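You operate a simulated robot arm through the tools that you are given. There is no shell and no other tool. Be economical: measure what you need, move in short steps, check, and stop when the job is done.

You run a simulated two-armed robot. Do the job below in one go: nothing can be reset, and whatever is moved stays where it is left.

Task
Swap the prism on bench two for the grating and show the class the second yellow line.
Fine: stand the prism on the bench; grating from the small brown tray; light the lamp and let it warm; swing the telescope past the first yellow line on the knob side till the next is in view; clamp it; leave the lamp on for the class; other knobs and spectrometers alone. Set down upright: prism, grating.
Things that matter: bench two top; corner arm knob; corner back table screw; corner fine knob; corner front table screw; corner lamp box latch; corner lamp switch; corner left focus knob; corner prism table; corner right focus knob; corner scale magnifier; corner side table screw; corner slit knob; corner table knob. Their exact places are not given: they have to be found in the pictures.

It is judged by the outcome, as a careful person would: the job done as asked, and still so three seconds after it is handed in. It fails if anything else is knocked over, pushed out of place, dropped, spilled or broken.

Robot
Two 7-joint arms with two-finger parallel grippers on one trunk, hanging from a carriage that runs on a rail from [-2043, 0] to [137, 0] (x, y) and turns from -6.231 to 5.76 rad about z. Base frame: it is fixed where the carriage stands at the start and does not move with it; the origin is on the floor, on the carriage's upright axis, x ahead of it, y to its left, z up; the surface under the hand at the start is at about z = 800. Units: mm, rad, N and s.
The left shoulder is at the start at [40, 161, 1263], the right one opposite. With the tool pointing down near the work surface each hand reaches from about 100 to 740 mm from the robot's upright axis, wherever it stands, measured 20 degrees to its own side. Places, roughly: bench two top [1200, -700, 800]; corner arm knob [5000, -3900, 800]; corner back table screw [4900, -4000, 1000]; corner fine knob [5000, -4000, 800]; corner front table screw [4900, -4000, 1000]; corner lamp box latch [5000, -4300, 900]; corner lamp switch [5100, -3700, 900]; corner left focus knob [4900, -4100, 1000]; corner prism table [4900, -4000, 900]; corner right focus knob [4900, -3800, 1000]; corner scale magnifier [4900, -4000, 900]; corner side table screw [4900, -3900, 1000]; corner slit knob [4900, -4200, 1000]; corner table knob [5000, -4000, 800]; corner telescope [4900, -3800, 900]; grating [4500, -4000, 750]. Payload 4.4 kg a hand.
The TCP of each hand is the grasp point between the finger pads, 23 mm short of the fingertips. In the tool frame z runs along the fingers and y along their closing line. Largest opening 94 mm; finger width 38, thickness 10; the body of the gripper, 54 by 96 mm, starts 39 mm behind the TCP.
Orientation is told as [roll, pitch, yaw] about the base's x, y, z axes, in that order, counted from this pose: with the fingers straight down and closing along the base's y, the tool's x points along the base's -x, its y along +y and its z along -z.

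Tools
- The arms move only by the tool arm_command. It takes "left_commands", "right_commands" or both (then of equal length, played together; a hand with none holds still); each is a list that holds one entry, the list of rows, each a list of 7 numbers: the shift along the base's x, y, z in units of 250 mm (1.0 is 250 mm), then the turn, a rotation vector about the base's x, y, z in units of 120 degrees (1.0 is 120 degrees), then the opening, from 0 (shut) to 1 (fully open). In form: [[[x, y, z, ax, ay, az, claw], ...]]. A call has 1 to 8 rows; each row is the pose to reach, as a shift and turn from the pose commanded when the call began. A call with a number of a shift or a turn outside -1 to 1 is refused whole. Rows are played at 5 a second. More than 50 mm and 0.15 rad between two rows, or a gripper value outside its range, and nothing of the call is played. A pose out of reach is approached as far as the arm can. The call stops where the force on the tool passes 80 N (or 10 N more than at its start, if that is more) or the arm is blocked; 0.2 s more then pass. Each finger travels about 45 mm/s and halts on what it meets, pressing with about 23 N; the grip force reading is that of the motor and also rises with nothing between the fingers. The clock runs only during rows and for 0.2 s after the last one: add rows that repeat a pose to give the fingers time. It gives the time, the measured TCP pose, the force on the tool (base axes), the opening and the grip force at its end, in the units of the frame above (readings bear some noise), with the torque about the TCP (base axes, N m) and any sound that the robot's microphone picked up.
- Cameras (640 x 400 px; columns grow to the right, rows downward): "scene" is now at [205, -48, 1538.4]; the picture's right is [-0.75, -0.67, 0.00], its down [-0.58, 0.65, -0.48] and it looks along [0.32, -0.36, -0.88] (base axes); focal length 275 px, centre (320, 200). "left" rides on the left gripper at [86, -16, -74] in its tool frame; the picture's right is [0.18, 0.98, 0.00], its down [-0.58, 0.11, -0.81] and it looks along [-0.79, 0.15, 0.59] (tool axes); focal length 243 px, centre (320, 200). "right" rides on the right gripper at [86, 16, -74] in its tool frame; the picture's right is [-0.18, 0.98, 0.00], its down [-0.58, -0.11, -0.81] and it looks along [-0.79, -0.15, 0.59] (tool axes); focal length 243 px, centre (320, 200).
- get_image(camera): a new picture of that camera. No time passes.
- lift_body(by): slides the trunk up (or, below 0, down) by that many mm; the arms and the scene camera ride with it, the base frame stays. It gives what a move gives, with no picture.
- drive_base(legs): drives the robot by 1 to 6 legs, each [ahead, left, turn to the left] in mm, mm and rad, along the robot's own axes; the way and the turn of a leg run together, so that a leg with both is an arc; at most 1500 mm and 3.142 rad a leg. The arms and the cameras ride along, it lands a little off, and it stops where it bumps. It keeps to its track: a leg is cut to what the track allows. It gives what a move gives.
- turn_head(pan, tilt): turns the head with the scene camera to pan (to the left, within 1.501 rad either way) and tilt (down, from -0.506 to 1.204), counted from straight ahead of the robot. It gives what a move gives.
- point_at(camera, pixels): for up to 12 pixels [column, row] of the newest picture of that camera ("zoom" is the newest enlarged one), the place [x, y, z] in the base frame of the surface seen there, good to about 2 mm. No time passes.
- zoom(camera, box): a new picture of the part [left, top, right, bottom] of that camera's present view, enlarged. No time passes.
- close_job(): hands the job in; it is judged then, once.

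Keep the steps short. Do not move on a guess: measure, check each grasp and each placing, and mend mistakes. In all there are 80 turns and 62 pictures (those below and enlarged ones count). Leave the grippers open and the arms clear of the work at the hand-in unless told otherwise, and finish with a single line.

The tools are called after "Emit:" as name(argument=value, ...) on one line, values as JSON. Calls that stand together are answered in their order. arm_command: Moves the arms, as the interface text tells. Its arguments: {"type":"object","properties":{"left_commands":{"type":"array","items":{"type":"array","items":{"type":"array","items":{"type":"number"}}}},"right_commands":{"type":"array","items":{"type":"array","items":{"type":"array","items":{"type":"number"}}}}},"required":[]} The other tools are called the same way: lift_body (by) slides the trunk up or down; drive_base (legs) drives the base; turn_head (pan, tilt) turns the head that bears the scene camera; get_image (camera) takes a picture; point_at (camera, pixels) gives the place of the surface under pixels of a picture; zoom (camera, box) takes an enlarged picture of a part of a camera's view; close_job () hands the job in.

At the start:

```text
t: 0.0
left_tool_pos: [444.0, -64.7, 1246.7]
left_tcp_rot: [0.0, 0.0, 0.0]
left_contact_force: [-0.5, -0.3, -0.6]
left_torque: [-0.01, 0.0, 0.0]
left_grip_width: 94.1
left_grasp_force: 0.0
right_tool_pos: [322.3, -404.7, 1203.3]
right_tcp_rot: [-0.001, 0.0, 0.001]
right_contact_force: [0.0, 1.1, -0.2]
right_torque: [0.01, 0.01, 0.0]
right_grip_width: 94.1
right_grasp_force: 0.0
trunk travel left (down, up): [-400.0, 370.0]
robot x, y, heading: [2.6, 4.2, -0.004]
head pan, tilt: [-0.841, 1.066]
```

scene: 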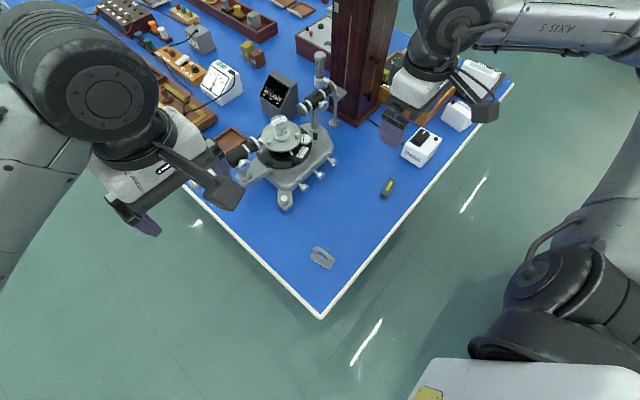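
right: 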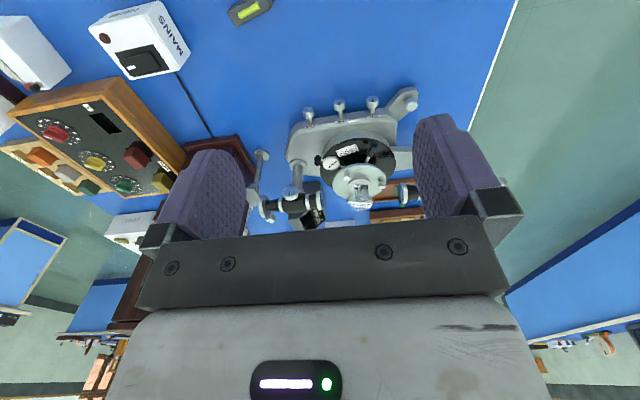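
left: 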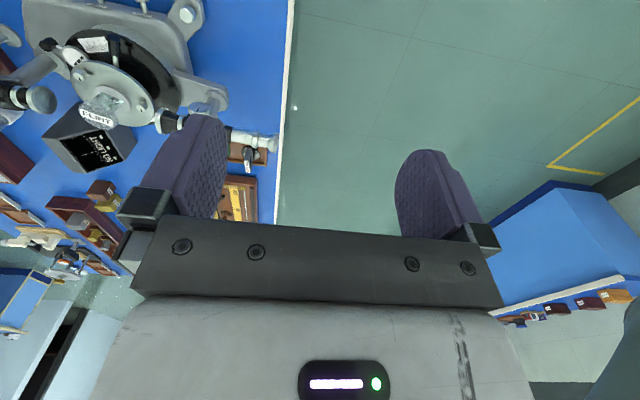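

I see a spectrometer on a blue bench, a lamp box and a MAINS switch box. I'll take enlarged views to find the parts.

Emit:
zoom(camera="scene", box=[180, 40, 500, 240])

Emit:
point_at(camera="scene", pixels=[[320, 316], [279, 124], [285, 200], [333, 160], [322, 258], [388, 187], [420, 140], [318, 60], [235, 152], [280, 85], [228, 140], [513, 82]])

```text
2.00 times, centred on (340, 140) of scene
```

zoom: 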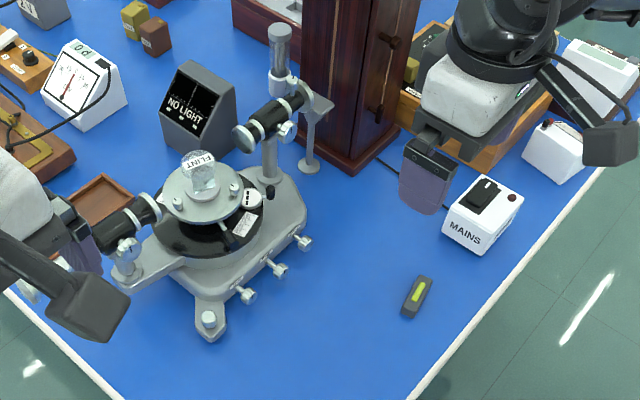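

```text
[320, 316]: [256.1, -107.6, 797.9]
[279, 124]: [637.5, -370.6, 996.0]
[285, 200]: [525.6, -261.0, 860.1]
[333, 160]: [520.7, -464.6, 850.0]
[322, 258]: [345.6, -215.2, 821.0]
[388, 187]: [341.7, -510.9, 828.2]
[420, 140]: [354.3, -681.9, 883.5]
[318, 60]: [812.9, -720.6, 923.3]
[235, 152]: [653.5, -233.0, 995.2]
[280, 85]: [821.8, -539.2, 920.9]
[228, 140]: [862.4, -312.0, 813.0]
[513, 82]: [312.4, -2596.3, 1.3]
```

The spectrometer nearby, with the FLINT prism, is on bench two. The tray seen in the left camera may hold the grating. I'll enlarge that and look wider across the room.

Emit:
zoom(camera="left", box=[0, 0, 300, 230])

Emit:
turn_head(pan=-0.55, tilt=0.5)

Emit:
get_image(camera="scene")

```text
1.74 times, centred on (150, 115) of left
```

zoom: 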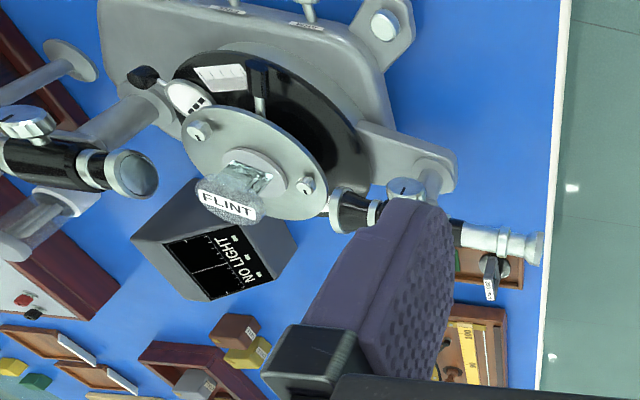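

```text
t: 1.0
left_tool_pos: [443.7, -66.1, 1246.6]
left_tcp_rot: [0.0, 0.001, 0.002]
left_contact_force: [1.2, -0.3, -0.5]
left_torque: [0.01, 0.01, -0.01]
left_grip_width: 94.2
left_grasp_force: 0.0
right_tool_pos: [322.4, -404.8, 1202.6]
right_tcp_rot: [-0.001, -0.001, 0.001]
right_contact_force: [0.3, 0.1, -0.4]
right_torque: [-0.02, 0.04, -0.02]
right_grip_width: 94.1
right_grasp_force: 0.0
trunk travel left (down, up): [-400.0, 370.0]
robot x, y, heading: [0.2, -2.4, 0.001]
head pan, tilt: [-0.55, 0.499]
```

```text
56 pictures are left
```

scene: 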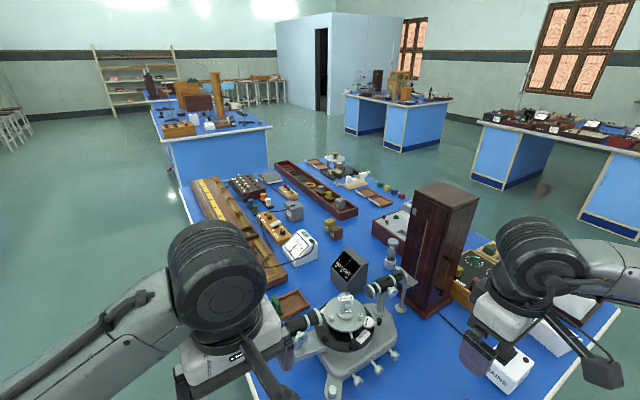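

The left arm hides the tray and the telescope end. I'll draw the left hand 200 mm to the left through clear air at the same height.

Emit:
arm_command(left_commands=[[[0, 0.19, 0.05, 0, 0, 0, 1], [0, 0.38, 0.1, 0, 0, 0, 1], [0, 0.57, 0.1, 0, 0, 0, 1], [0, 0.76, 0.1, 0, 0, 0, 1], [0, 0.95, 0.1, 0, 0, 0, 1], [0, 1, 0.1, 0, 0, 0, 1]]])

Emit:
turn_head(pan=-0.6, tilt=0.9)

Emit:
get_image(camera="scene")

Emit:
zoom(camera="scene", box=[200, 100, 400, 225])

```text
t: 2.4
left_tool_pos: [444.6, 186.2, 1271.6]
left_tcp_rot: [0.0, 0.0, -0.001]
left_contact_force: [-0.1, -0.3, -0.8]
left_torque: [-0.01, 0.0, 0.01]
left_grip_width: 94.1
left_grasp_force: 0.0
right_tool_pos: [323.0, -405.9, 1202.2]
right_tcp_rot: [0.001, 0.0, 0.0]
right_contact_force: [-0.3, 0.1, 0.1]
right_torque: [0.03, 0.0, 0.0]
right_grip_width: 94.2
right_grasp_force: 0.2
trunk travel left (down, up): [-400.0, 370.0]
robot x, y, heading: [0.6, 2.7, 0.004]
head pan, tilt: [-0.55, 0.499]
```

```text
t: 3.2
left_tool_pos: [444.6, 185.9, 1271.4]
left_tcp_rot: [0.0, 0.002, 0.0]
left_contact_force: [-0.1, 0.3, -0.4]
left_torque: [-0.03, -0.02, -0.02]
left_grip_width: 94.0
left_grasp_force: 0.1
right_tool_pos: [321.9, -404.8, 1202.6]
right_tcp_rot: [0.0, 0.001, 0.001]
right_contact_force: [0.1, -0.5, -0.3]
right_torque: [0.0, 0.01, -0.01]
right_grip_width: 94.1
right_grasp_force: 0.2
trunk travel left (down, up): [-400.0, 370.0]
robot x, y, heading: [-4.2, 0.7, -0.001]
head pan, tilt: [-0.6, 0.901]
```

```text
55 pictures are left
```

scene: 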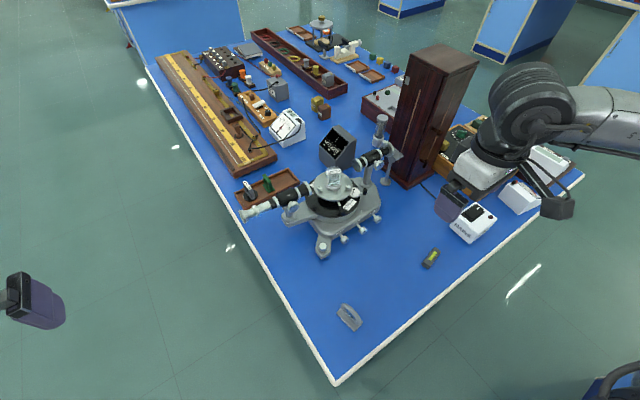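

```text
3.20 times, centred on (300, 162) of scene
```

zoom: 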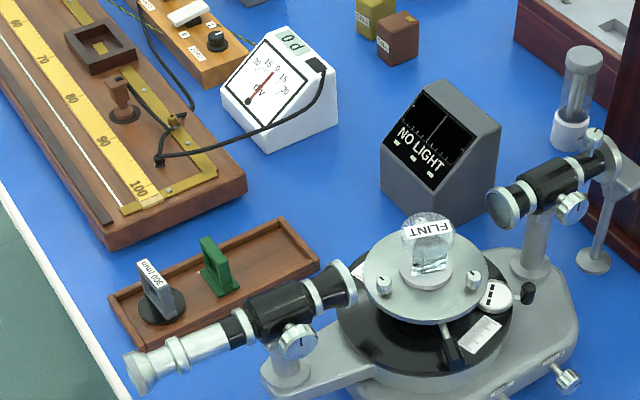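

The tray next to the telescope holds a "300/mm" plate and a green piece. Before trusting that this is bench two, I'll check the far spectrometer, the other benches and the near edge for labels.

Emit:
zoom(camera="scene", box=[240, 0, 440, 125])

Emit:
point_at(camera="zoom", pixels=[[255, 60], [250, 130], [190, 105], [390, 230], [560, 380]])

Emit:
turn_head(pan=-1.2, tilt=0.3)

Emit:
get_image(camera="scene")

Emit:
turn_head(pan=0.6, tilt=0.4)

Emit:
get_image(camera="scene")

```text
3.20 times, centred on (340, 62) of scene
```

zoom: 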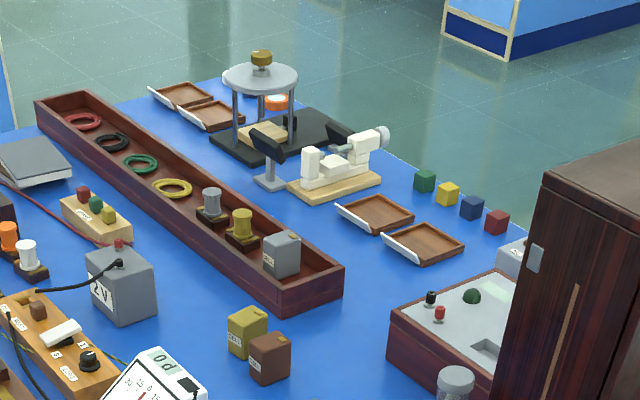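

```text
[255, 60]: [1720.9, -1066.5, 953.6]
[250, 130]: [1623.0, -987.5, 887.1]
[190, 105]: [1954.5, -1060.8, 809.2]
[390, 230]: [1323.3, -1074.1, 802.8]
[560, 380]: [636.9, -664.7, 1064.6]
```

```text
t: 4.2
left_tool_pos: [444.3, 185.5, 1271.2]
left_tcp_rot: [-0.001, 0.0, 0.003]
left_contact_force: [-0.3, 0.2, 0.1]
left_torque: [-0.02, 0.01, -0.01]
left_grip_width: 94.0
left_grasp_force: 0.0
right_tool_pos: [322.2, -404.4, 1202.3]
right_tcp_rot: [0.001, 0.001, 0.003]
right_contact_force: [0.1, -0.5, 0.1]
right_torque: [0.0, -0.01, -0.03]
right_grip_width: 94.1
right_grasp_force: 0.1
trunk travel left (down, up): [-400.0, 370.0]
robot x, y, heading: [-0.3, -0.2, 0.0]
head pan, tilt: [-1.201, 0.3]
```

```text
52 pictures are left
```

scene: 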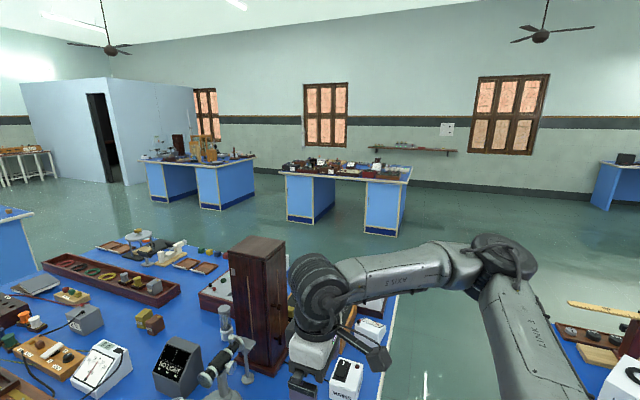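

```text
t: 6.0
left_tool_pos: [444.7, 185.5, 1271.3]
left_tcp_rot: [0.0, -0.001, 0.001]
left_contact_force: [-0.3, -0.1, 0.1]
left_torque: [-0.01, -0.01, -0.03]
left_grip_width: 94.1
left_grasp_force: 0.0
right_tool_pos: [320.8, -405.7, 1203.0]
right_tcp_rot: [0.0, 0.001, 0.003]
right_contact_force: [-0.3, 0.7, 0.1]
right_torque: [0.02, -0.01, 0.0]
right_grip_width: 93.9
right_grasp_force: 0.1
trunk travel left (down, up): [-400.0, 370.0]
robot x, y, heading: [-2.1, -3.0, 0.003]
head pan, tilt: [0.6, 0.4]
```

```text
51 pictures are left
```

scene: 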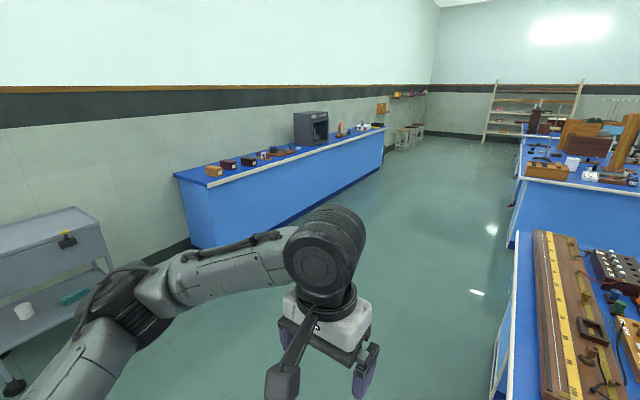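

The corner spectrometer is out on a distant bench and beyond the rail, so I leave it alone. Bench two is the one here. I'll close in along the rail and turn toward it; both hands are above 1200, clear of everything.

Emit:
drive_base(legs=[[130, 0, 0], [0, 0, -0.6]])

Emit:
turn_head(pan=0.0, tilt=1.0)

Emit:
get_image(camera="scene")

```text
t: 9.0
left_tool_pos: [601.6, -100.0, 1271.2]
left_tcp_rot: [-0.001, 0.0, -0.605]
left_contact_force: [0.2, 0.3, 0.3]
left_torque: [-0.01, 0.02, -0.01]
left_grip_width: 93.8
left_grasp_force: 0.0
right_tool_pos: [163.8, -516.9, 1202.1]
right_tcp_rot: [-0.001, 0.001, -0.602]
right_contact_force: [0.3, 0.7, 0.0]
right_torque: [-0.01, 0.02, 0.03]
right_grip_width: 93.7
right_grasp_force: 0.1
trunk travel left (down, up): [-400.0, 370.0]
robot x, y, heading: [127.0, 2.1, -0.607]
head pan, tilt: [0.6, 0.4]
```

```text
t: 10.0
left_tool_pos: [603.1, -101.8, 1271.6]
left_tcp_rot: [-0.001, 0.001, -0.604]
left_contact_force: [0.2, -0.3, 0.1]
left_torque: [-0.02, 0.02, -0.03]
left_grip_width: 94.1
left_grasp_force: 0.1
right_tool_pos: [164.2, -514.6, 1202.8]
right_tcp_rot: [-0.002, 0.0, -0.604]
right_contact_force: [-0.2, 0.9, -0.3]
right_torque: [-0.02, 0.0, -0.01]
right_grip_width: 93.8
right_grasp_force: 0.2
trunk travel left (down, up): [-400.0, 370.0]
robot x, y, heading: [129.6, -1.6, -0.602]
head pan, tilt: [0.0, 1.0]
```

```text
50 pictures are left
```

scene: 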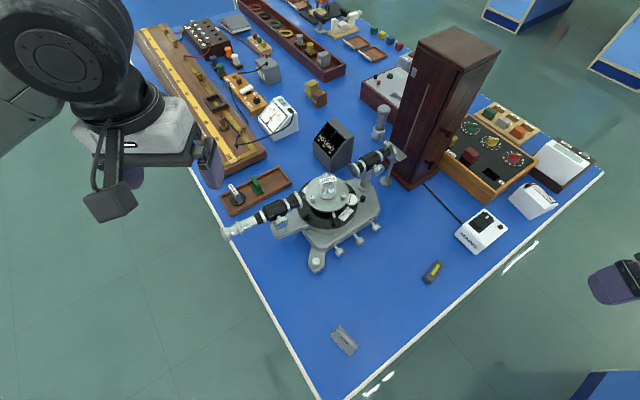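

Emit:
zoom(camera="scene", box=[210, 130, 402, 280])

Emit:
point_at(camera="zoom", pixels=[[70, 203], [87, 247], [155, 190], [45, 270], [260, 190], [400, 185], [395, 235], [450, 240], [435, 412], [505, 370], [552, 325], [356, 440]])

Emit:
zoom(camera="scene", box=[380, 130, 560, 290])

Emit:
point_at(camera="zoom", pixels=[[355, 310], [375, 330], [335, 295], [440, 330], [270, 380], [390, 420]])

```text
2.67 times, centred on (306, 205) of scene
```

zoom: 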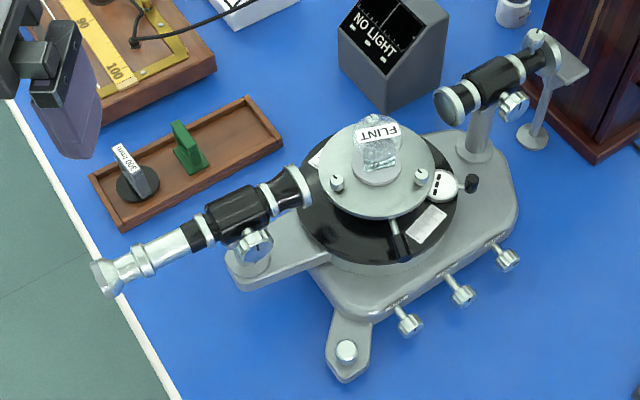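

```text
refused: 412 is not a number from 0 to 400
```

```text
2.50 times, centred on (470, 210) of scene
```

zoom: 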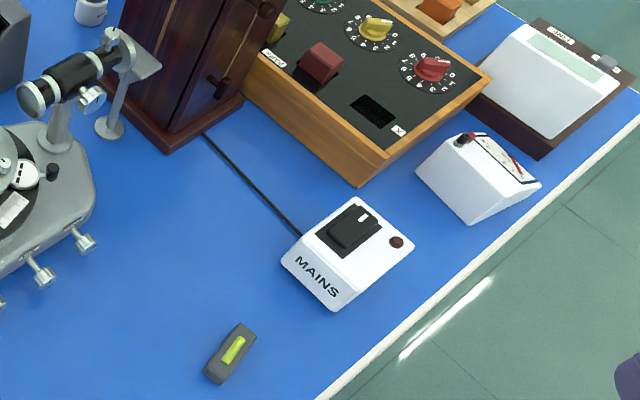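

```text
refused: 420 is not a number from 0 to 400
```

Emit:
point_at(camera="zoom", pixels=[[353, 205], [370, 222], [335, 240], [345, 225], [362, 213], [350, 238], [396, 242], [358, 200], [383, 228], [316, 235], [345, 262], [362, 245]])

Emit:
zoom(camera="scene", box=[210, 150, 402, 270])

Emit:
zoom(camera="scene", box=[450, 200, 514, 240])

```text
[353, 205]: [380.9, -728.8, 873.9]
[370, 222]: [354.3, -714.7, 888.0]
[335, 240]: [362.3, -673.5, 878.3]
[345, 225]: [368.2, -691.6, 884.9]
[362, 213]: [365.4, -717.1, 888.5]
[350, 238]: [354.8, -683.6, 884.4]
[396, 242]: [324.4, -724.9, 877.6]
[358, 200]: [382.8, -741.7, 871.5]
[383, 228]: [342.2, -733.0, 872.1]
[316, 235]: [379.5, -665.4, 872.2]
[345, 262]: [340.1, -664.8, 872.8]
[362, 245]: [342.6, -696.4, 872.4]
```

```text
3.33 times, centred on (306, 210) of scene
```

zoom: 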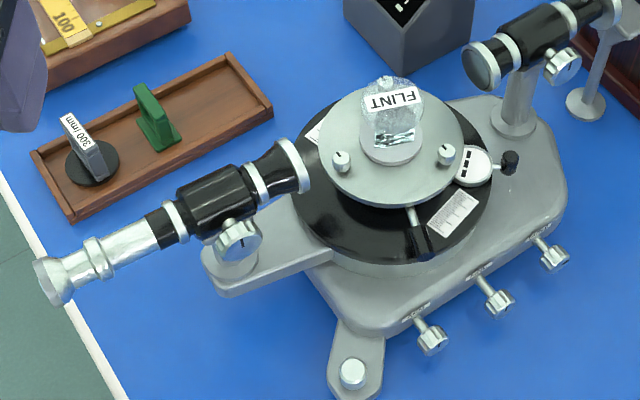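

```text
10.00 times, centred on (482, 220) of scene
```

zoom: 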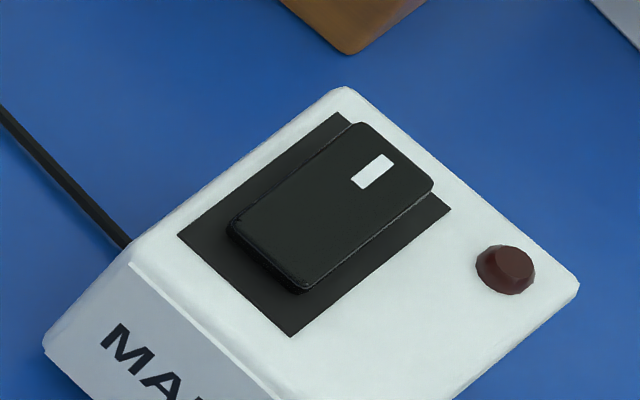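

The rocker's marked end stands up, so that end is to be pressed. I'll measure its corners exactly and then turn the base a little to bring it well within the right hand's reach.

Emit:
point_at(camera="zoom", pixels=[[355, 130], [425, 182], [305, 278], [240, 225], [372, 172], [395, 160], [330, 205], [400, 190], [505, 268]])

Emit:
drive_base(legs=[[0, 0, -0.25]])

```text
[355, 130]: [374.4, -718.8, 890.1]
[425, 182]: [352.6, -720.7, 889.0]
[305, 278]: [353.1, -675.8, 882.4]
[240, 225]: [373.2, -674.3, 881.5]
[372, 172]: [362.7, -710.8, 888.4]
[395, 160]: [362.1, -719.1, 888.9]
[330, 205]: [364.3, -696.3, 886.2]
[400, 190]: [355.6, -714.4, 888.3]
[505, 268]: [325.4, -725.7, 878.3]
```

```text
t: 11.3
left_tool_pos: [561.6, -213.3, 1271.5]
left_tcp_rot: [0.0, 0.0, -0.856]
left_contact_force: [-0.1, 0.0, -0.2]
left_torque: [0.0, 0.05, 0.01]
left_grip_width: 94.0
left_grasp_force: 0.1
right_tool_pos: [36.6, -509.8, 1203.2]
right_tcp_rot: [0.0, 0.001, -0.857]
right_contact_force: [0.4, 0.9, 0.4]
right_torque: [0.01, 0.03, 0.01]
right_grip_width: 93.8
right_grasp_force: 0.0
trunk travel left (down, up): [-400.0, 370.0]
robot x, y, heading: [131.9, 2.7, -0.858]
head pan, tilt: [0.0, 1.0]
```

Right hand goes toward a spot above the rocker, yawing back to square, fingers shut.

Emit:
arm_command(right_commands=[[[0.12, -0.075, -0.03, 0, 0, 0.051, 0.8], [0.24, -0.15, -0.06, 0, 0, 0.102, 0.6], [0.36, -0.225, -0.09, 0, 0, 0.153, 0.4], [0.48, -0.3, -0.12, 0, 0, 0.204, 0.2], [0.6, -0.375, -0.15, 0, 0, 0.255, 0], [0.72, -0.45, -0.18, 0, 0, 0.306, 0], [0.84, -0.525, -0.21, 0, 0, 0.357, 0], [0.96, -0.6, -0.24, 0, 0, 0.409, 0]]])

Emit:
arm_command(right_commands=[[[0.1, -0.06, -0.15, 0, 0, 0, 0], [0.2, -0.12, -0.3, 0, 0, 0, 0], [0.3, -0.18, -0.45, 0, 0, 0, 0], [0.345, -0.215, -0.6, 0, 0, 0, 0], [0.345, -0.215, -0.7, 0, 0, 0, 0], [0.345, -0.215, -0.7, 0, 0, 0, 0]]])

```text
t: 13.1
left_tool_pos: [564.5, -213.4, 1272.6]
left_tcp_rot: [-0.001, -0.001, -0.856]
left_contact_force: [-0.5, -0.1, 0.4]
left_torque: [0.02, 0.0, 0.05]
left_grip_width: 93.9
left_grasp_force: 0.0
right_tool_pos: [279.3, -545.5, 1132.4]
right_tcp_rot: [-0.019, 0.0, -0.024]
right_contact_force: [0.5, 0.0, -0.3]
right_torque: [0.0, 0.01, 0.05]
right_grip_width: 0.0
right_grasp_force: 23.4
right hand out of reach, approached as far as the arm can: row 6, 7, 8
trunk travel left (down, up): [-400.0, 370.0]
robot x, y, heading: [130.6, -0.9, -0.856]
head pan, tilt: [0.0, 1.0]
```

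```text
t: 14.5
left_tool_pos: [562.7, -214.2, 1270.5]
left_tcp_rot: [0.0, -0.002, -0.855]
left_contact_force: [0.6, 0.0, -0.4]
left_torque: [0.04, -0.03, 0.0]
left_grip_width: 94.1
left_grasp_force: 0.1
right_tool_pos: [308.8, -535.8, 1023.3]
right_tcp_rot: [-0.005, -0.002, -0.002]
right_contact_force: [0.5, -0.2, -0.2]
right_torque: [-0.01, 0.01, -0.03]
right_grip_width: 0.0
right_grasp_force: 23.4
right hand out of reach, approached as far as the arm can: row 1, 2, 3, 4, 5, 6
trunk travel left (down, up): [-400.0, 370.0]
robot x, y, heading: [132.8, 2.1, -0.86]
head pan, tilt: [0.0, 1.0]
```

It fell short. The squared yaw probably limits the arm, so I'll let the wrist turn back toward the natural yaw and see whether the target pose (363, -714, 968) comes within reach.

Emit:
arm_command(right_commands=[[[0, 0, 0, 0, 0, -0.07, 0], [0, 0, 0, 0, 0, -0.14, 0], [0, 0, 0, 0, 0, -0.21, 0], [0, 0, 0, 0, 0, -0.28, 0], [0, 0, 0, 0, 0, -0.35, 0], [0, 0, 0, 0, 0, -0.409, 0], [0, 0, 0, 0, 0, -0.409, 0], [0, 0, 0, 0, 0, -0.409, 0]]])

```text
t: 16.3
left_tool_pos: [564.0, -213.8, 1271.4]
left_tcp_rot: [-0.001, 0.0, -0.856]
left_contact_force: [-0.7, 0.2, 0.2]
left_torque: [0.0, -0.01, -0.01]
left_grip_width: 93.9
left_grasp_force: 0.1
right_tool_pos: [308.8, -529.9, 1024.4]
right_tcp_rot: [0.0, 0.001, -0.857]
right_contact_force: [0.0, -0.3, 0.1]
right_torque: [-0.01, -0.02, -0.03]
right_grip_width: 0.1
right_grasp_force: 22.6
trunk travel left (down, up): [-400.0, 370.0]
robot x, y, heading: [132.7, 0.9, -0.855]
head pan, tilt: [0.0, 1.0]
```

The wrist turned and there is no reach flag, with the hand now at (309, -530, 1024). I'll step toward (363, -714, 960) with this yaw.

Emit:
arm_command(right_commands=[[[0.05, -0.15, -0.05, 0, 0, 0, 0], [0.1, -0.3, -0.1, 0, 0, 0, 0], [0.15, -0.45, -0.15, 0, 0, 0, 0], [0.18, -0.6, -0.2, 0, 0, 0, 0], [0.216, -0.736, -0.24, 0, 0, 0, 0], [0.216, -0.736, -0.24, 0, 0, 0, 0]]])

Emit:
turn_head(pan=-0.25, tilt=0.9)

Emit:
get_image(camera="scene")

```text
t: 17.7
left_tool_pos: [563.0, -215.0, 1270.9]
left_tcp_rot: [0.002, 0.001, -0.856]
left_contact_force: [0.0, 0.5, 0.5]
left_torque: [0.02, 0.03, 0.0]
left_grip_width: 94.1
left_grasp_force: 0.0
right_tool_pos: [280.2, -663.4, 1025.7]
right_tcp_rot: [0.0, -0.001, -0.855]
right_contact_force: [-0.4, -0.4, 0.1]
right_torque: [0.0, 0.0, 0.0]
right_grip_width: 0.0
right_grasp_force: 22.6
right hand out of reach, approached as far as the arm can: row 1, 2, 3, 4, 5, 6
trunk travel left (down, up): [-400.0, 370.0]
robot x, y, heading: [127.9, 0.6, -0.855]
head pan, tilt: [0.0, 1.0]
```

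```text
t: 18.4
left_tool_pos: [563.5, -214.4, 1270.6]
left_tcp_rot: [0.001, 0.0, -0.855]
left_contact_force: [-0.2, 0.1, 0.1]
left_torque: [-0.03, -0.01, 0.01]
left_grip_width: 94.0
left_grasp_force: 0.1
right_tool_pos: [279.6, -662.5, 1027.0]
right_tcp_rot: [0.0, 0.0, -0.855]
right_contact_force: [0.3, -0.2, 0.7]
right_torque: [0.03, 0.03, -0.01]
right_grip_width: 0.2
right_grasp_force: 22.6
trunk travel left (down, up): [-400.0, 370.0]
robot x, y, heading: [128.9, 2.4, -0.852]
head pan, tilt: [-0.25, 0.901]
```

```text
45 pictures are left
```

scene: 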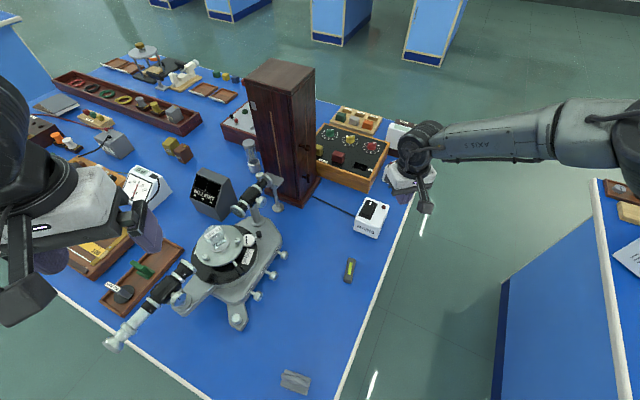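

The arm is nearly straight. A heading nearer to zero puts the right shoulder closer to the switch. I'll pull the hand back and up first so that it doesn't sweep the tall box, then turn the base.

Emit:
arm_command(right_commands=[[[-0.1, 0.1, 0.1, 0, 0, 0, 0], [-0.2, 0.2, 0.2, 0, 0, 0, 0], [-0.3, 0.3, 0.3, 0, 0, 0, 0], [-0.4, 0.42, 0.38, 0, 0, 0, 0], [-0.5, 0.54, 0.46, 0, 0, 0, 0], [-0.6, 0.64, 0.52, 0, 0, 0, 0], [-0.7, 0.7, 0.58, 0, 0, 0, 0]]])

Emit:
drive_base(legs=[[0, 0, 0.6]])

Emit:
lift_body(by=-80)

```text
t: 20.0
left_tool_pos: [561.5, -213.9, 1271.6]
left_tcp_rot: [0.0, 0.001, -0.856]
left_contact_force: [-0.4, -0.5, -0.4]
left_torque: [0.0, 0.0, 0.03]
left_grip_width: 93.9
left_grasp_force: 0.1
right_tool_pos: [106.0, -491.8, 1170.2]
right_tcp_rot: [-0.003, 0.001, -0.856]
right_contact_force: [-0.7, 0.0, 0.0]
right_torque: [0.0, -0.04, 0.02]
right_grip_width: 0.0
right_grasp_force: 23.1
trunk travel left (down, up): [-400.0, 370.0]
robot x, y, heading: [130.7, -2.6, -0.856]
head pan, tilt: [-0.25, 0.901]
```

```text
t: 22.1
left_tool_pos: [606.7, 73.2, 1270.6]
left_tcp_rot: [0.001, 0.001, -0.241]
left_contact_force: [-0.3, 0.1, 0.0]
left_torque: [0.01, 0.0, 0.04]
left_grip_width: 93.8
left_grasp_force: 0.0
right_tool_pos: [393.6, -415.7, 1170.0]
right_tcp_rot: [0.0, -0.002, -0.243]
right_contact_force: [0.8, 0.3, 0.7]
right_torque: [0.0, -0.02, 0.0]
right_grip_width: 0.0
right_grasp_force: 22.7
trunk travel left (down, up): [-400.0, 370.0]
robot x, y, heading: [129.8, 1.6, -0.242]
head pan, tilt: [-0.25, 0.901]
```

```text
t: 23.3
left_tool_pos: [607.7, 73.4, 1191.8]
left_tcp_rot: [0.001, 0.001, -0.242]
left_contact_force: [0.0, 0.1, -0.6]
left_torque: [-0.02, -0.02, -0.01]
left_grip_width: 94.3
left_grasp_force: 0.0
right_tool_pos: [394.4, -416.3, 1091.0]
right_tcp_rot: [-0.001, 0.001, -0.243]
right_contact_force: [-0.7, -0.2, 0.3]
right_torque: [-0.03, -0.01, 0.01]
right_grip_width: 0.0
right_grasp_force: 22.8
trunk travel left (down, up): [-320.0, 450.0]
robot x, y, heading: [131.8, -2.1, -0.247]
head pan, tilt: [-0.25, 0.901]
```

Next the right hand goes toward the switch with a small outward tilt.

Emit:
arm_command(right_commands=[[[-0.016, -0.12, -0.05, -0.02, 0, 0, 0], [-0.032, -0.24, -0.1, -0.04, 0, 0, 0], [-0.048, -0.36, -0.15, -0.06, 0, 0, 0], [-0.064, -0.48, -0.2, -0.08, 0, 0, 0], [-0.08, -0.6, -0.25, -0.1, 0, 0, 0], [-0.096, -0.72, -0.3, -0.12, 0, 0, 0], [-0.11, -0.84, -0.35, -0.143, 0, 0, 0], [-0.124, -0.96, -0.4, -0.143, 0, 0, 0]]])

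```text
t: 25.1
left_tool_pos: [607.7, 72.1, 1191.1]
left_tcp_rot: [-0.002, 0.001, -0.241]
left_contact_force: [-0.2, -0.6, 0.5]
left_torque: [0.01, 0.0, 0.02]
left_grip_width: 94.0
left_grasp_force: 0.1
right_tool_pos: [363.8, -659.2, 991.4]
right_tcp_rot: [-0.295, -0.072, -0.233]
right_contact_force: [-0.3, 0.4, 1.3]
right_torque: [0.0, 0.0, -0.01]
right_grip_width: 0.0
right_grasp_force: 22.3
trunk travel left (down, up): [-320.0, 450.0]
robot x, y, heading: [133.2, -4.4, -0.244]
head pan, tilt: [-0.25, 0.901]
```

Reached. Now over the rocker's marked end at (363, -714), then down in small steps until the force or a click tells.

Emit:
arm_command(right_commands=[[[0, -0.11, -0.08, 0, 0, 0, 0], [0, -0.22, -0.18, 0, 0, 0, 0], [0, -0.22, -0.24, 0, 0, 0, 0], [0, -0.22, -0.28, 0, 0, 0, 0], [0, -0.22, -0.305, 0, 0, 0, 0]]])

Emit:
zoom(camera="scene", box=[500, 100, 640, 220])

```text
t: 26.3
left_tool_pos: [606.6, 73.1, 1191.8]
left_tcp_rot: [0.0, 0.001, -0.243]
left_contact_force: [0.6, 0.6, 0.3]
left_torque: [-0.01, 0.01, 0.01]
left_grip_width: 94.0
left_grasp_force: 0.1
right_tool_pos: [362.2, -712.6, 914.5]
right_tcp_rot: [-0.291, -0.073, -0.233]
right_contact_force: [1.0, -0.2, -0.5]
right_torque: [0.01, 0.04, 0.0]
right_grip_width: 0.1
right_grasp_force: 22.6
trunk travel left (down, up): [-320.0, 450.0]
robot x, y, heading: [129.8, 1.2, -0.243]
head pan, tilt: [-0.25, 0.901]
```

```text
3.33 times, centred on (570, 160) of scene
```

zoom: 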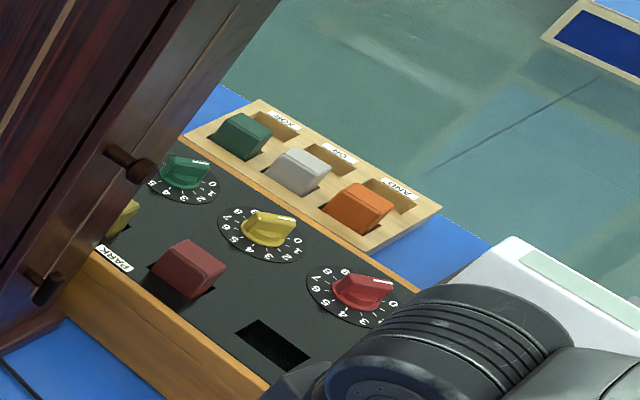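

No contact yet at z 914. Pressing on downward in 3 mm steps.

Emit:
arm_command(right_commands=[[[0, 0, -0.012, 0, 0, 0, 0], [0, 0, -0.024, 0, 0, 0, 0], [0, 0, -0.036, 0, 0, 0, 0], [0, 0, -0.048, 0, 0, 0, 0], [0, 0, -0.06, 0, 0, 0, 0], [0, 0, -0.06, 0, 0, 0, 0]]])

```text
t: 27.4
left_tool_pos: [605.8, 70.0, 1191.6]
left_tcp_rot: [-0.002, 0.0, -0.244]
left_contact_force: [0.4, 0.5, -0.3]
left_torque: [-0.01, 0.0, 0.0]
left_grip_width: 94.0
left_grasp_force: 0.0
right_tool_pos: [362.7, -712.2, 908.1]
right_tcp_rot: [-0.297, -0.076, -0.231]
right_contact_force: [-16.8, 10.6, 35.8]
right_torque: [0.48, 0.92, -0.07]
right_grip_width: 0.1
right_grasp_force: 22.4
trunk travel left (down, up): [-320.0, 450.0]
robot x, y, heading: [129.7, 1.4, -0.247]
head pan, tilt: [-0.25, 0.901]
stopped in row 5 (right hand): the force on the tool passed its limit at 88 N (the readings are from after the stop); the commanded pose is now the measured one
```

It stopped at 88 N with no click. The torque puts the contact near (349, -706), close to the rocker's middle. I'll lift and look at it.

Emit:
arm_command(right_commands=[[[0, 0, 0.06, 0, 0, 0, 0], [0, 0.06, 0.25, 0, 0, 0, 0], [0, 0.25, 0.35, 0, 0, 0, 0], [-0.1, 0.43, 0.4, 0, 0, 0, 0], [-0.25, 0.55, 0.4, 0, 0, 0, 0]]])

Emit:
turn_head(pan=-0.9, tilt=0.8)

Emit:
get_image(camera="scene")

```text
refused: row 3 steps farther than a row can; nothing moved
```

```text
t: 28.4
left_tool_pos: [606.1, 69.8, 1190.6]
left_tcp_rot: [-0.002, 0.003, -0.244]
left_contact_force: [0.2, -0.1, 0.5]
left_torque: [0.03, -0.02, -0.03]
left_grip_width: 94.0
left_grasp_force: 0.2
right_tool_pos: [363.9, -714.3, 907.4]
right_tcp_rot: [-0.297, -0.077, -0.23]
right_contact_force: [-20.8, 16.2, 56.1]
right_torque: [0.73, 1.36, -0.11]
right_grip_width: 0.0
right_grasp_force: 22.3
trunk travel left (down, up): [-320.0, 450.0]
robot x, y, heading: [128.6, -1.0, -0.245]
head pan, tilt: [-0.901, 0.799]
```

```text
43 pictures are left
```

scene: 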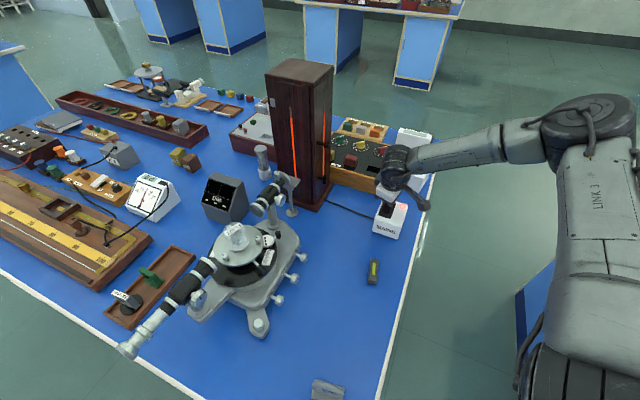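

The lamp glows orange through its slits and the indicator is red, so it's on. I'll lift the hand straight up and back it away.

Emit:
arm_command(right_commands=[[[0, 0, 0.1, 0, 0, 0, 0], [0, 0.03, 0.25, 0, 0, 0, 0], [0, 0.15, 0.38, 0, 0, 0, 0], [-0.06, 0.28, 0.48, 0.03, 0, 0, 0], [-0.12, 0.42, 0.55, 0.06, 0, 0, 0], [-0.2, 0.55, 0.62, 0.1, 0, 0, 0], [-0.25, 0.7, 0.68, 0.143, 0, 0, 0]]])

Emit:
zoom(camera="scene", box=[180, 50, 440, 250])

```text
t: 30.0
left_tool_pos: [607.3, 73.1, 1191.5]
left_tcp_rot: [0.0, 0.0, -0.244]
left_contact_force: [0.4, 0.6, -0.8]
left_torque: [0.02, -0.05, -0.02]
left_grip_width: 94.2
left_grasp_force: 0.1
right_tool_pos: [302.1, -533.4, 1075.6]
right_tcp_rot: [-0.001, -0.002, -0.244]
right_contact_force: [0.1, 0.6, 0.8]
right_torque: [0.01, 0.01, 0.0]
right_grip_width: 0.0
right_grasp_force: 23.0
trunk travel left (down, up): [-320.0, 450.0]
robot x, y, heading: [128.8, 3.7, -0.248]
head pan, tilt: [-0.901, 0.799]
```

```text
2.00 times, centred on (310, 150) of scene
```

zoom: 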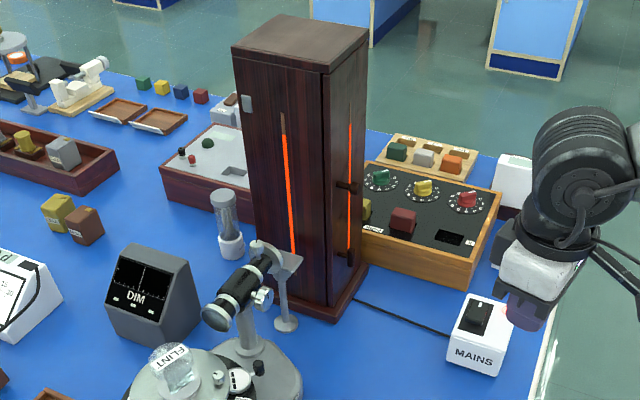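

The lamp is on and the meter reads DIM while it warms. Next I'll look closely at the prism, the table and the knob labels.

Emit:
turn_head(pan=-0.4, tilt=0.95)

Emit:
zoom(camera="scene", box=[250, 100, 410, 200])

Emit:
get_image(camera="scene")

```text
t: 30.9
left_tool_pos: [606.7, 72.3, 1192.5]
left_tcp_rot: [0.0, 0.0, -0.244]
left_contact_force: [0.7, 0.5, 0.5]
left_torque: [0.03, 0.01, -0.02]
left_grip_width: 93.8
left_grasp_force: 0.1
right_tool_pos: [302.5, -536.1, 1075.9]
right_tcp_rot: [-0.002, -0.006, -0.242]
right_contact_force: [-0.4, -0.1, -1.2]
right_torque: [0.02, -0.03, -0.03]
right_grip_width: 0.1
right_grasp_force: 23.2
trunk travel left (down, up): [-320.0, 450.0]
robot x, y, heading: [130.7, -0.6, -0.246]
head pan, tilt: [-0.4, 0.949]
```

```text
4.00 times, centred on (330, 150) of scene
```

zoom: 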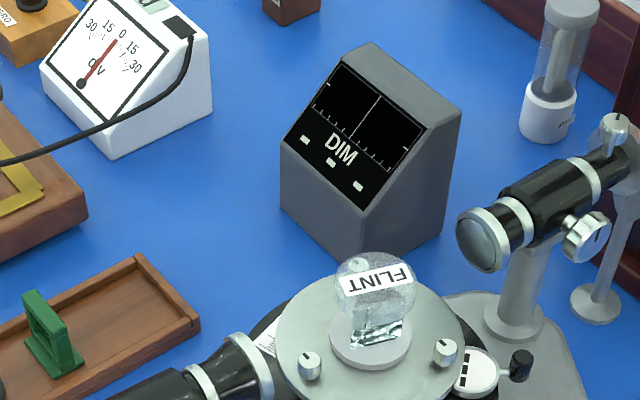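

```text
40 pictures are left
```

scene: 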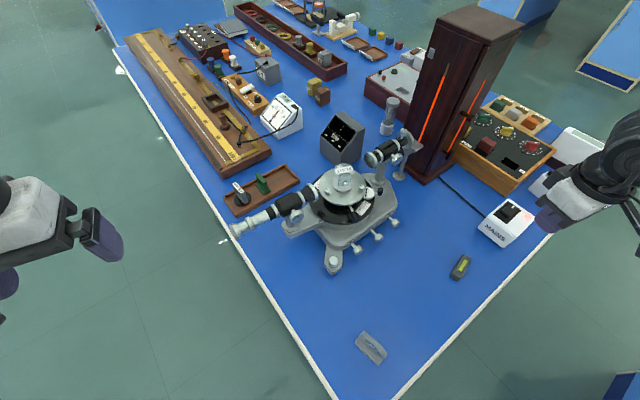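

Emit:
zoom(camera="scene", box=[296, 150, 392, 210])

Emit:
point_at(camera="zoom", pixels=[[310, 130], [305, 95], [265, 120], [365, 120], [300, 220], [350, 215], [310, 275], [370, 195], [260, 210], [310, 305], [205, 290], [440, 265]])

Emit:
zoom(camera="scene", box=[224, 160, 320, 220])

Emit:
point_at(camera="zoom", pixels=[[90, 150], [130, 190], [110, 170], [130, 240], [100, 260], [180, 250], [130, 290], [250, 120], [290, 190], [30, 250], [480, 60], [210, 210]])

```text
6.67 times, centred on (344, 180) of scene
```

zoom: 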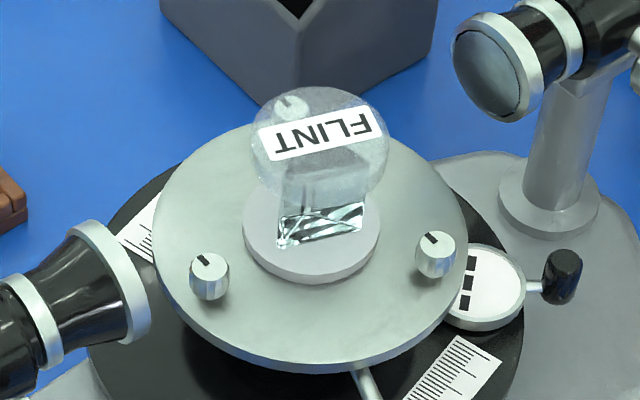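

```text
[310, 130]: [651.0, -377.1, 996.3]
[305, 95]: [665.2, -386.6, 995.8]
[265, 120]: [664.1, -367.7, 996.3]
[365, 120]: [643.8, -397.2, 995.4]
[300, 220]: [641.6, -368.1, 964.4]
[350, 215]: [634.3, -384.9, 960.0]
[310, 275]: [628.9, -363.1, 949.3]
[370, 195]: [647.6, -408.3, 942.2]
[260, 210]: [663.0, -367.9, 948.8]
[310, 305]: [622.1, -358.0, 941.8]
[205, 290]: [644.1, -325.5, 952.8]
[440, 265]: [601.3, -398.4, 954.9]
```

```text
6.67 times, centred on (272, 190) of scene
```

zoom: 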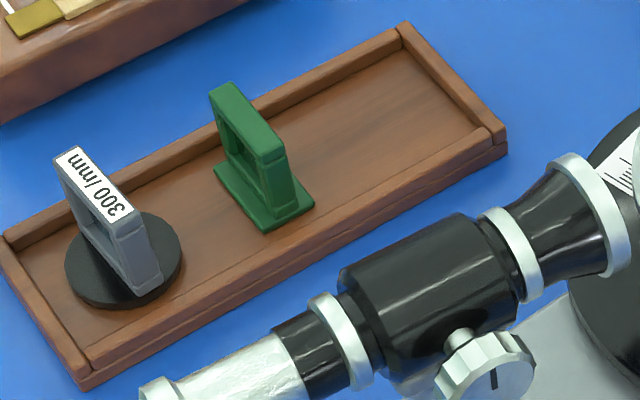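

```text
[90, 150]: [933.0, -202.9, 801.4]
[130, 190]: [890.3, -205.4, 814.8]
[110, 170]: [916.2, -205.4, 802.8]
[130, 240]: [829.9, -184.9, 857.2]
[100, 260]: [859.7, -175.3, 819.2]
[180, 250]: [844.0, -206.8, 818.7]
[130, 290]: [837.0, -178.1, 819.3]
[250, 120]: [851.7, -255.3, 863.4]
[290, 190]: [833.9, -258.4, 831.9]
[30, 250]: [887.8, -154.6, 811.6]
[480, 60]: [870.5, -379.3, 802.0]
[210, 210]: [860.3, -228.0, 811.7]
```

I'll measure the table screws' tops, the prism cap rim, the telescope's objective end, and free bench space for the prism.

Emit:
point_at(camera="scene", pixels=[[327, 188.7], [361, 186.2], [339.5, 166], [312.2, 194.5], [291, 203], [258, 216], [335, 171], [351, 176.5], [344, 182], [340, 290], [310, 245], [348, 320]])

Emit:
point_at(camera="zoom", pixels=[[65, 155], [128, 215], [80, 160], [105, 200], [70, 265], [185, 255], [120, 307], [128, 270], [150, 270], [245, 90], [280, 150], [310, 208]])

```text
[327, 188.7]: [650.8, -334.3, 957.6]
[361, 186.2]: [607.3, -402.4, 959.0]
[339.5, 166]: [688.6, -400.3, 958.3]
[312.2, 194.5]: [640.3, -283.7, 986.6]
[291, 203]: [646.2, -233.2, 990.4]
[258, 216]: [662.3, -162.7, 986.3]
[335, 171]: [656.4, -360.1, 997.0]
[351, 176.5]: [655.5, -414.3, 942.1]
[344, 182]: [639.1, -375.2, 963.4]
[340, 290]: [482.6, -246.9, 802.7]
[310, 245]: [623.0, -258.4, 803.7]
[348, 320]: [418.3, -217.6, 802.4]
```

```text
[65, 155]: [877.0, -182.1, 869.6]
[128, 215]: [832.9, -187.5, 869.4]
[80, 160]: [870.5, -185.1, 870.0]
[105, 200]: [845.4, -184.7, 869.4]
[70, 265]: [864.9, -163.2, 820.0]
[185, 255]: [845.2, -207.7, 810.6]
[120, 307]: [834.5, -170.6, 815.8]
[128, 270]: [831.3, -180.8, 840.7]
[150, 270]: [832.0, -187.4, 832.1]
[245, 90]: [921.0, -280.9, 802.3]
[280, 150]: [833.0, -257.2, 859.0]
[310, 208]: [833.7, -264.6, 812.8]
```

The grating frame top runs from (832, -187) to (877, -182) at z 870, its base disc is at z 820, and the prism cap is centred at about (647, -378), z 996. The screw tops are at 958. I'll check the collimator's position, then bring the right hand over the prism at z 1080 with its fingers open.

Emit:
point_at(camera="scene", pixels=[[369.5, 160.5], [371, 152], [385, 153], [405, 140], [412, 145], [357, 148], [352, 135], [398, 222], [378, 236], [357, 250]])

Emit:
arm_command(right_commands=[[[0.16, 0.08, 0.04, 0, 0, 0, 0.3], [0.33, 0.15, 0.06, 0, 0, 0, 0.6], [0.5, 0.23, 0.06, 0, 0, 0, 1], [0.66, 0.3, 0.06, 0, 0, 0, 1], [0.82, 0.37, 0.06, 0, 0, 0, 1], [0.98, 0.45, 0.06, 0, 0, 0, 1]]])

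```text
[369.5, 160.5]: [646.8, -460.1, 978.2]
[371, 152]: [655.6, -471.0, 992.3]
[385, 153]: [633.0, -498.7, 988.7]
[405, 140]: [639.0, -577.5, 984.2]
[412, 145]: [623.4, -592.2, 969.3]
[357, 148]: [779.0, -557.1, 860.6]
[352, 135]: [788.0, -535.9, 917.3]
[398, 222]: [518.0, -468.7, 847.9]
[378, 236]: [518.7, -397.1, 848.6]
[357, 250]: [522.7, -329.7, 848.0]
```

```text
t: 32.3
left_tool_pos: [608.2, 72.7, 1190.9]
left_tcp_rot: [0.001, 0.001, -0.245]
left_contact_force: [0.0, 0.0, -1.1]
left_torque: [-0.03, 0.04, -0.03]
left_grip_width: 93.9
left_grasp_force: 0.0
right_tool_pos: [549.5, -423.3, 1090.2]
right_tcp_rot: [0.0, -0.005, -0.244]
right_contact_force: [-0.5, -0.1, 0.8]
right_torque: [0.02, 0.0, -0.02]
right_grip_width: 94.3
right_grasp_force: 0.0
trunk travel left (down, up): [-320.0, 450.0]
robot x, y, heading: [131.8, 2.4, -0.249]
head pan, tilt: [-0.4, 0.949]
```

Collimator, table and telescope all lie along y at x ≈ 645, so the grating needs no turn. I'll move above the prism and look with the hand camera before going down.

Emit:
arm_command(right_commands=[[[0.13, 0.06, 0, 0, 0, 0, 1], [0.26, 0.12, 0, 0, 0, 0, 1], [0.39, 0.18, -0.08, 0, 0, 0, 1], [0.39, 0.18, -0.16, 0, 0, 0, 1]]])

Emit:
get_image(camera="right")

```text
t: 33.3
left_tool_pos: [605.9, 72.6, 1190.8]
left_tcp_rot: [0.0, 0.001, -0.244]
left_contact_force: [-0.2, 0.3, -0.4]
left_torque: [-0.03, -0.04, -0.02]
left_grip_width: 94.0
left_grasp_force: 0.1
right_tool_pos: [643.5, -377.3, 1050.5]
right_tcp_rot: [-0.003, -0.006, -0.243]
right_contact_force: [-0.1, 0.2, 0.3]
right_torque: [-0.01, 0.0, 0.03]
right_grip_width: 93.9
right_grasp_force: 0.2
trunk travel left (down, up): [-320.0, 450.0]
robot x, y, heading: [129.3, -1.0, -0.243]
head pan, tilt: [-0.4, 0.949]
```

```text
37 pictures are left
```

right: 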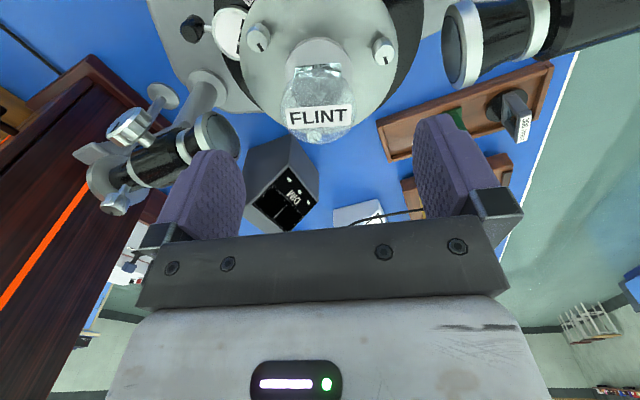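

The prism sits midway between the fingers. I'll lower to z 988 (tips 965, above the screws), then close gently over repeated rows.

Emit:
arm_command(right_commands=[[[0.012, 0, -0.1, 0, 0, 0, 1], [0.012, 0, -0.2, 0, 0, 0, 1], [0.012, 0, -0.25, 0, 0, 0, 1], [0.012, 0, -0.25, 0, 0, 0, 0.6], [0.012, 0, -0.25, 0, 0, 0, 0.4], [0.012, 0, -0.25, 0, 0, 0, 0.3], [0.012, 0, -0.25, 0, 0, 0, 0.2], [0.012, 0, -0.25, 0, 0, 0, 0.2]]])

Emit:
get_image(camera="right")

```text
t: 35.1
left_tool_pos: [606.7, 72.0, 1192.1]
left_tcp_rot: [0.0, 0.0, -0.244]
left_contact_force: [0.3, 1.0, -0.5]
left_torque: [0.05, 0.02, 0.01]
left_grip_width: 93.9
left_grasp_force: 0.0
right_tool_pos: [640.2, -382.9, 992.9]
right_tcp_rot: [-0.002, -0.005, -0.242]
right_contact_force: [0.0, 0.4, 0.1]
right_torque: [0.0, -0.02, 0.03]
right_grip_width: 46.7
right_grasp_force: 22.9
right hand out of reach, approached as far as the arm can: row 2, 3, 4, 5, 6, 7, 8
trunk travel left (down, up): [-320.0, 450.0]
robot x, y, heading: [130.4, 0.8, -0.246]
head pan, tilt: [-0.4, 0.949]
```

```text
36 pictures are left
```

right: 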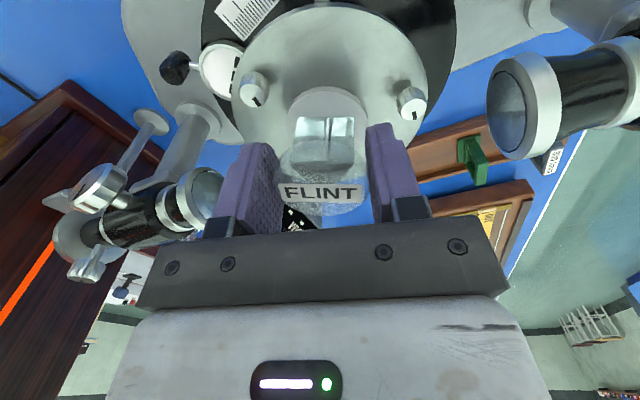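

Gripped at 46.7 mm, 23 N. I'll lift slowly by 40 mm and check.

Emit:
arm_command(right_commands=[[[0, 0, 0.02, 0, 0, 0, 0.2], [0, 0, 0.06, 0, 0, 0, 0.2], [-0.02, 0, 0.12, 0, 0, 0, 0.2], [-0.06, 0, 0.2, 0, 0, 0, 0.2]]])

Emit:
get_image(camera="right")

Emit:
zoom(camera="scene", box=[264, 120, 424, 220])

```text
t: 36.1
left_tool_pos: [606.2, 72.1, 1190.4]
left_tcp_rot: [0.001, -0.001, -0.243]
left_contact_force: [-0.9, 0.2, -1.3]
left_torque: [0.01, 0.01, 0.01]
left_grip_width: 94.0
left_grasp_force: 0.0
right_tool_pos: [624.8, -381.9, 1042.6]
right_tcp_rot: [-0.001, -0.004, -0.244]
right_contact_force: [-0.3, 0.0, -0.7]
right_torque: [-0.01, -0.01, -0.03]
right_grip_width: 46.5
right_grasp_force: 23.0
trunk travel left (down, up): [-320.0, 450.0]
robot x, y, heading: [132.4, 1.1, -0.25]
head pan, tilt: [-0.4, 0.949]
```

```text
35 pictures are left
```

right: 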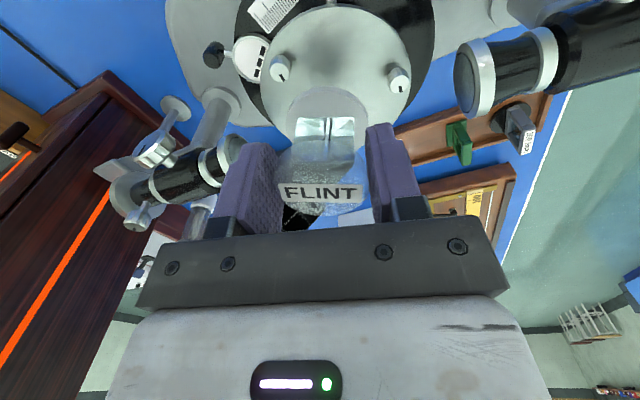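

```text
4.00 times, centred on (344, 170) of scene
```

zoom: 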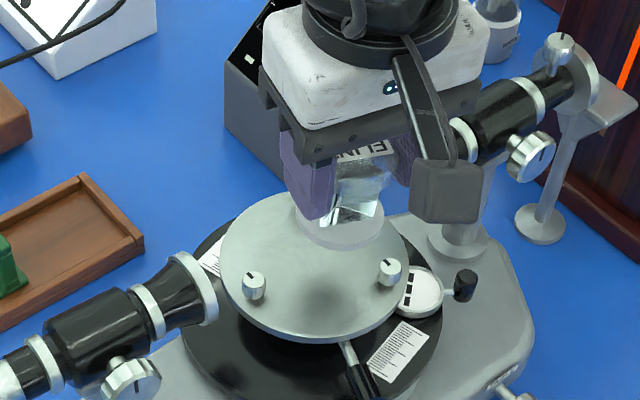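

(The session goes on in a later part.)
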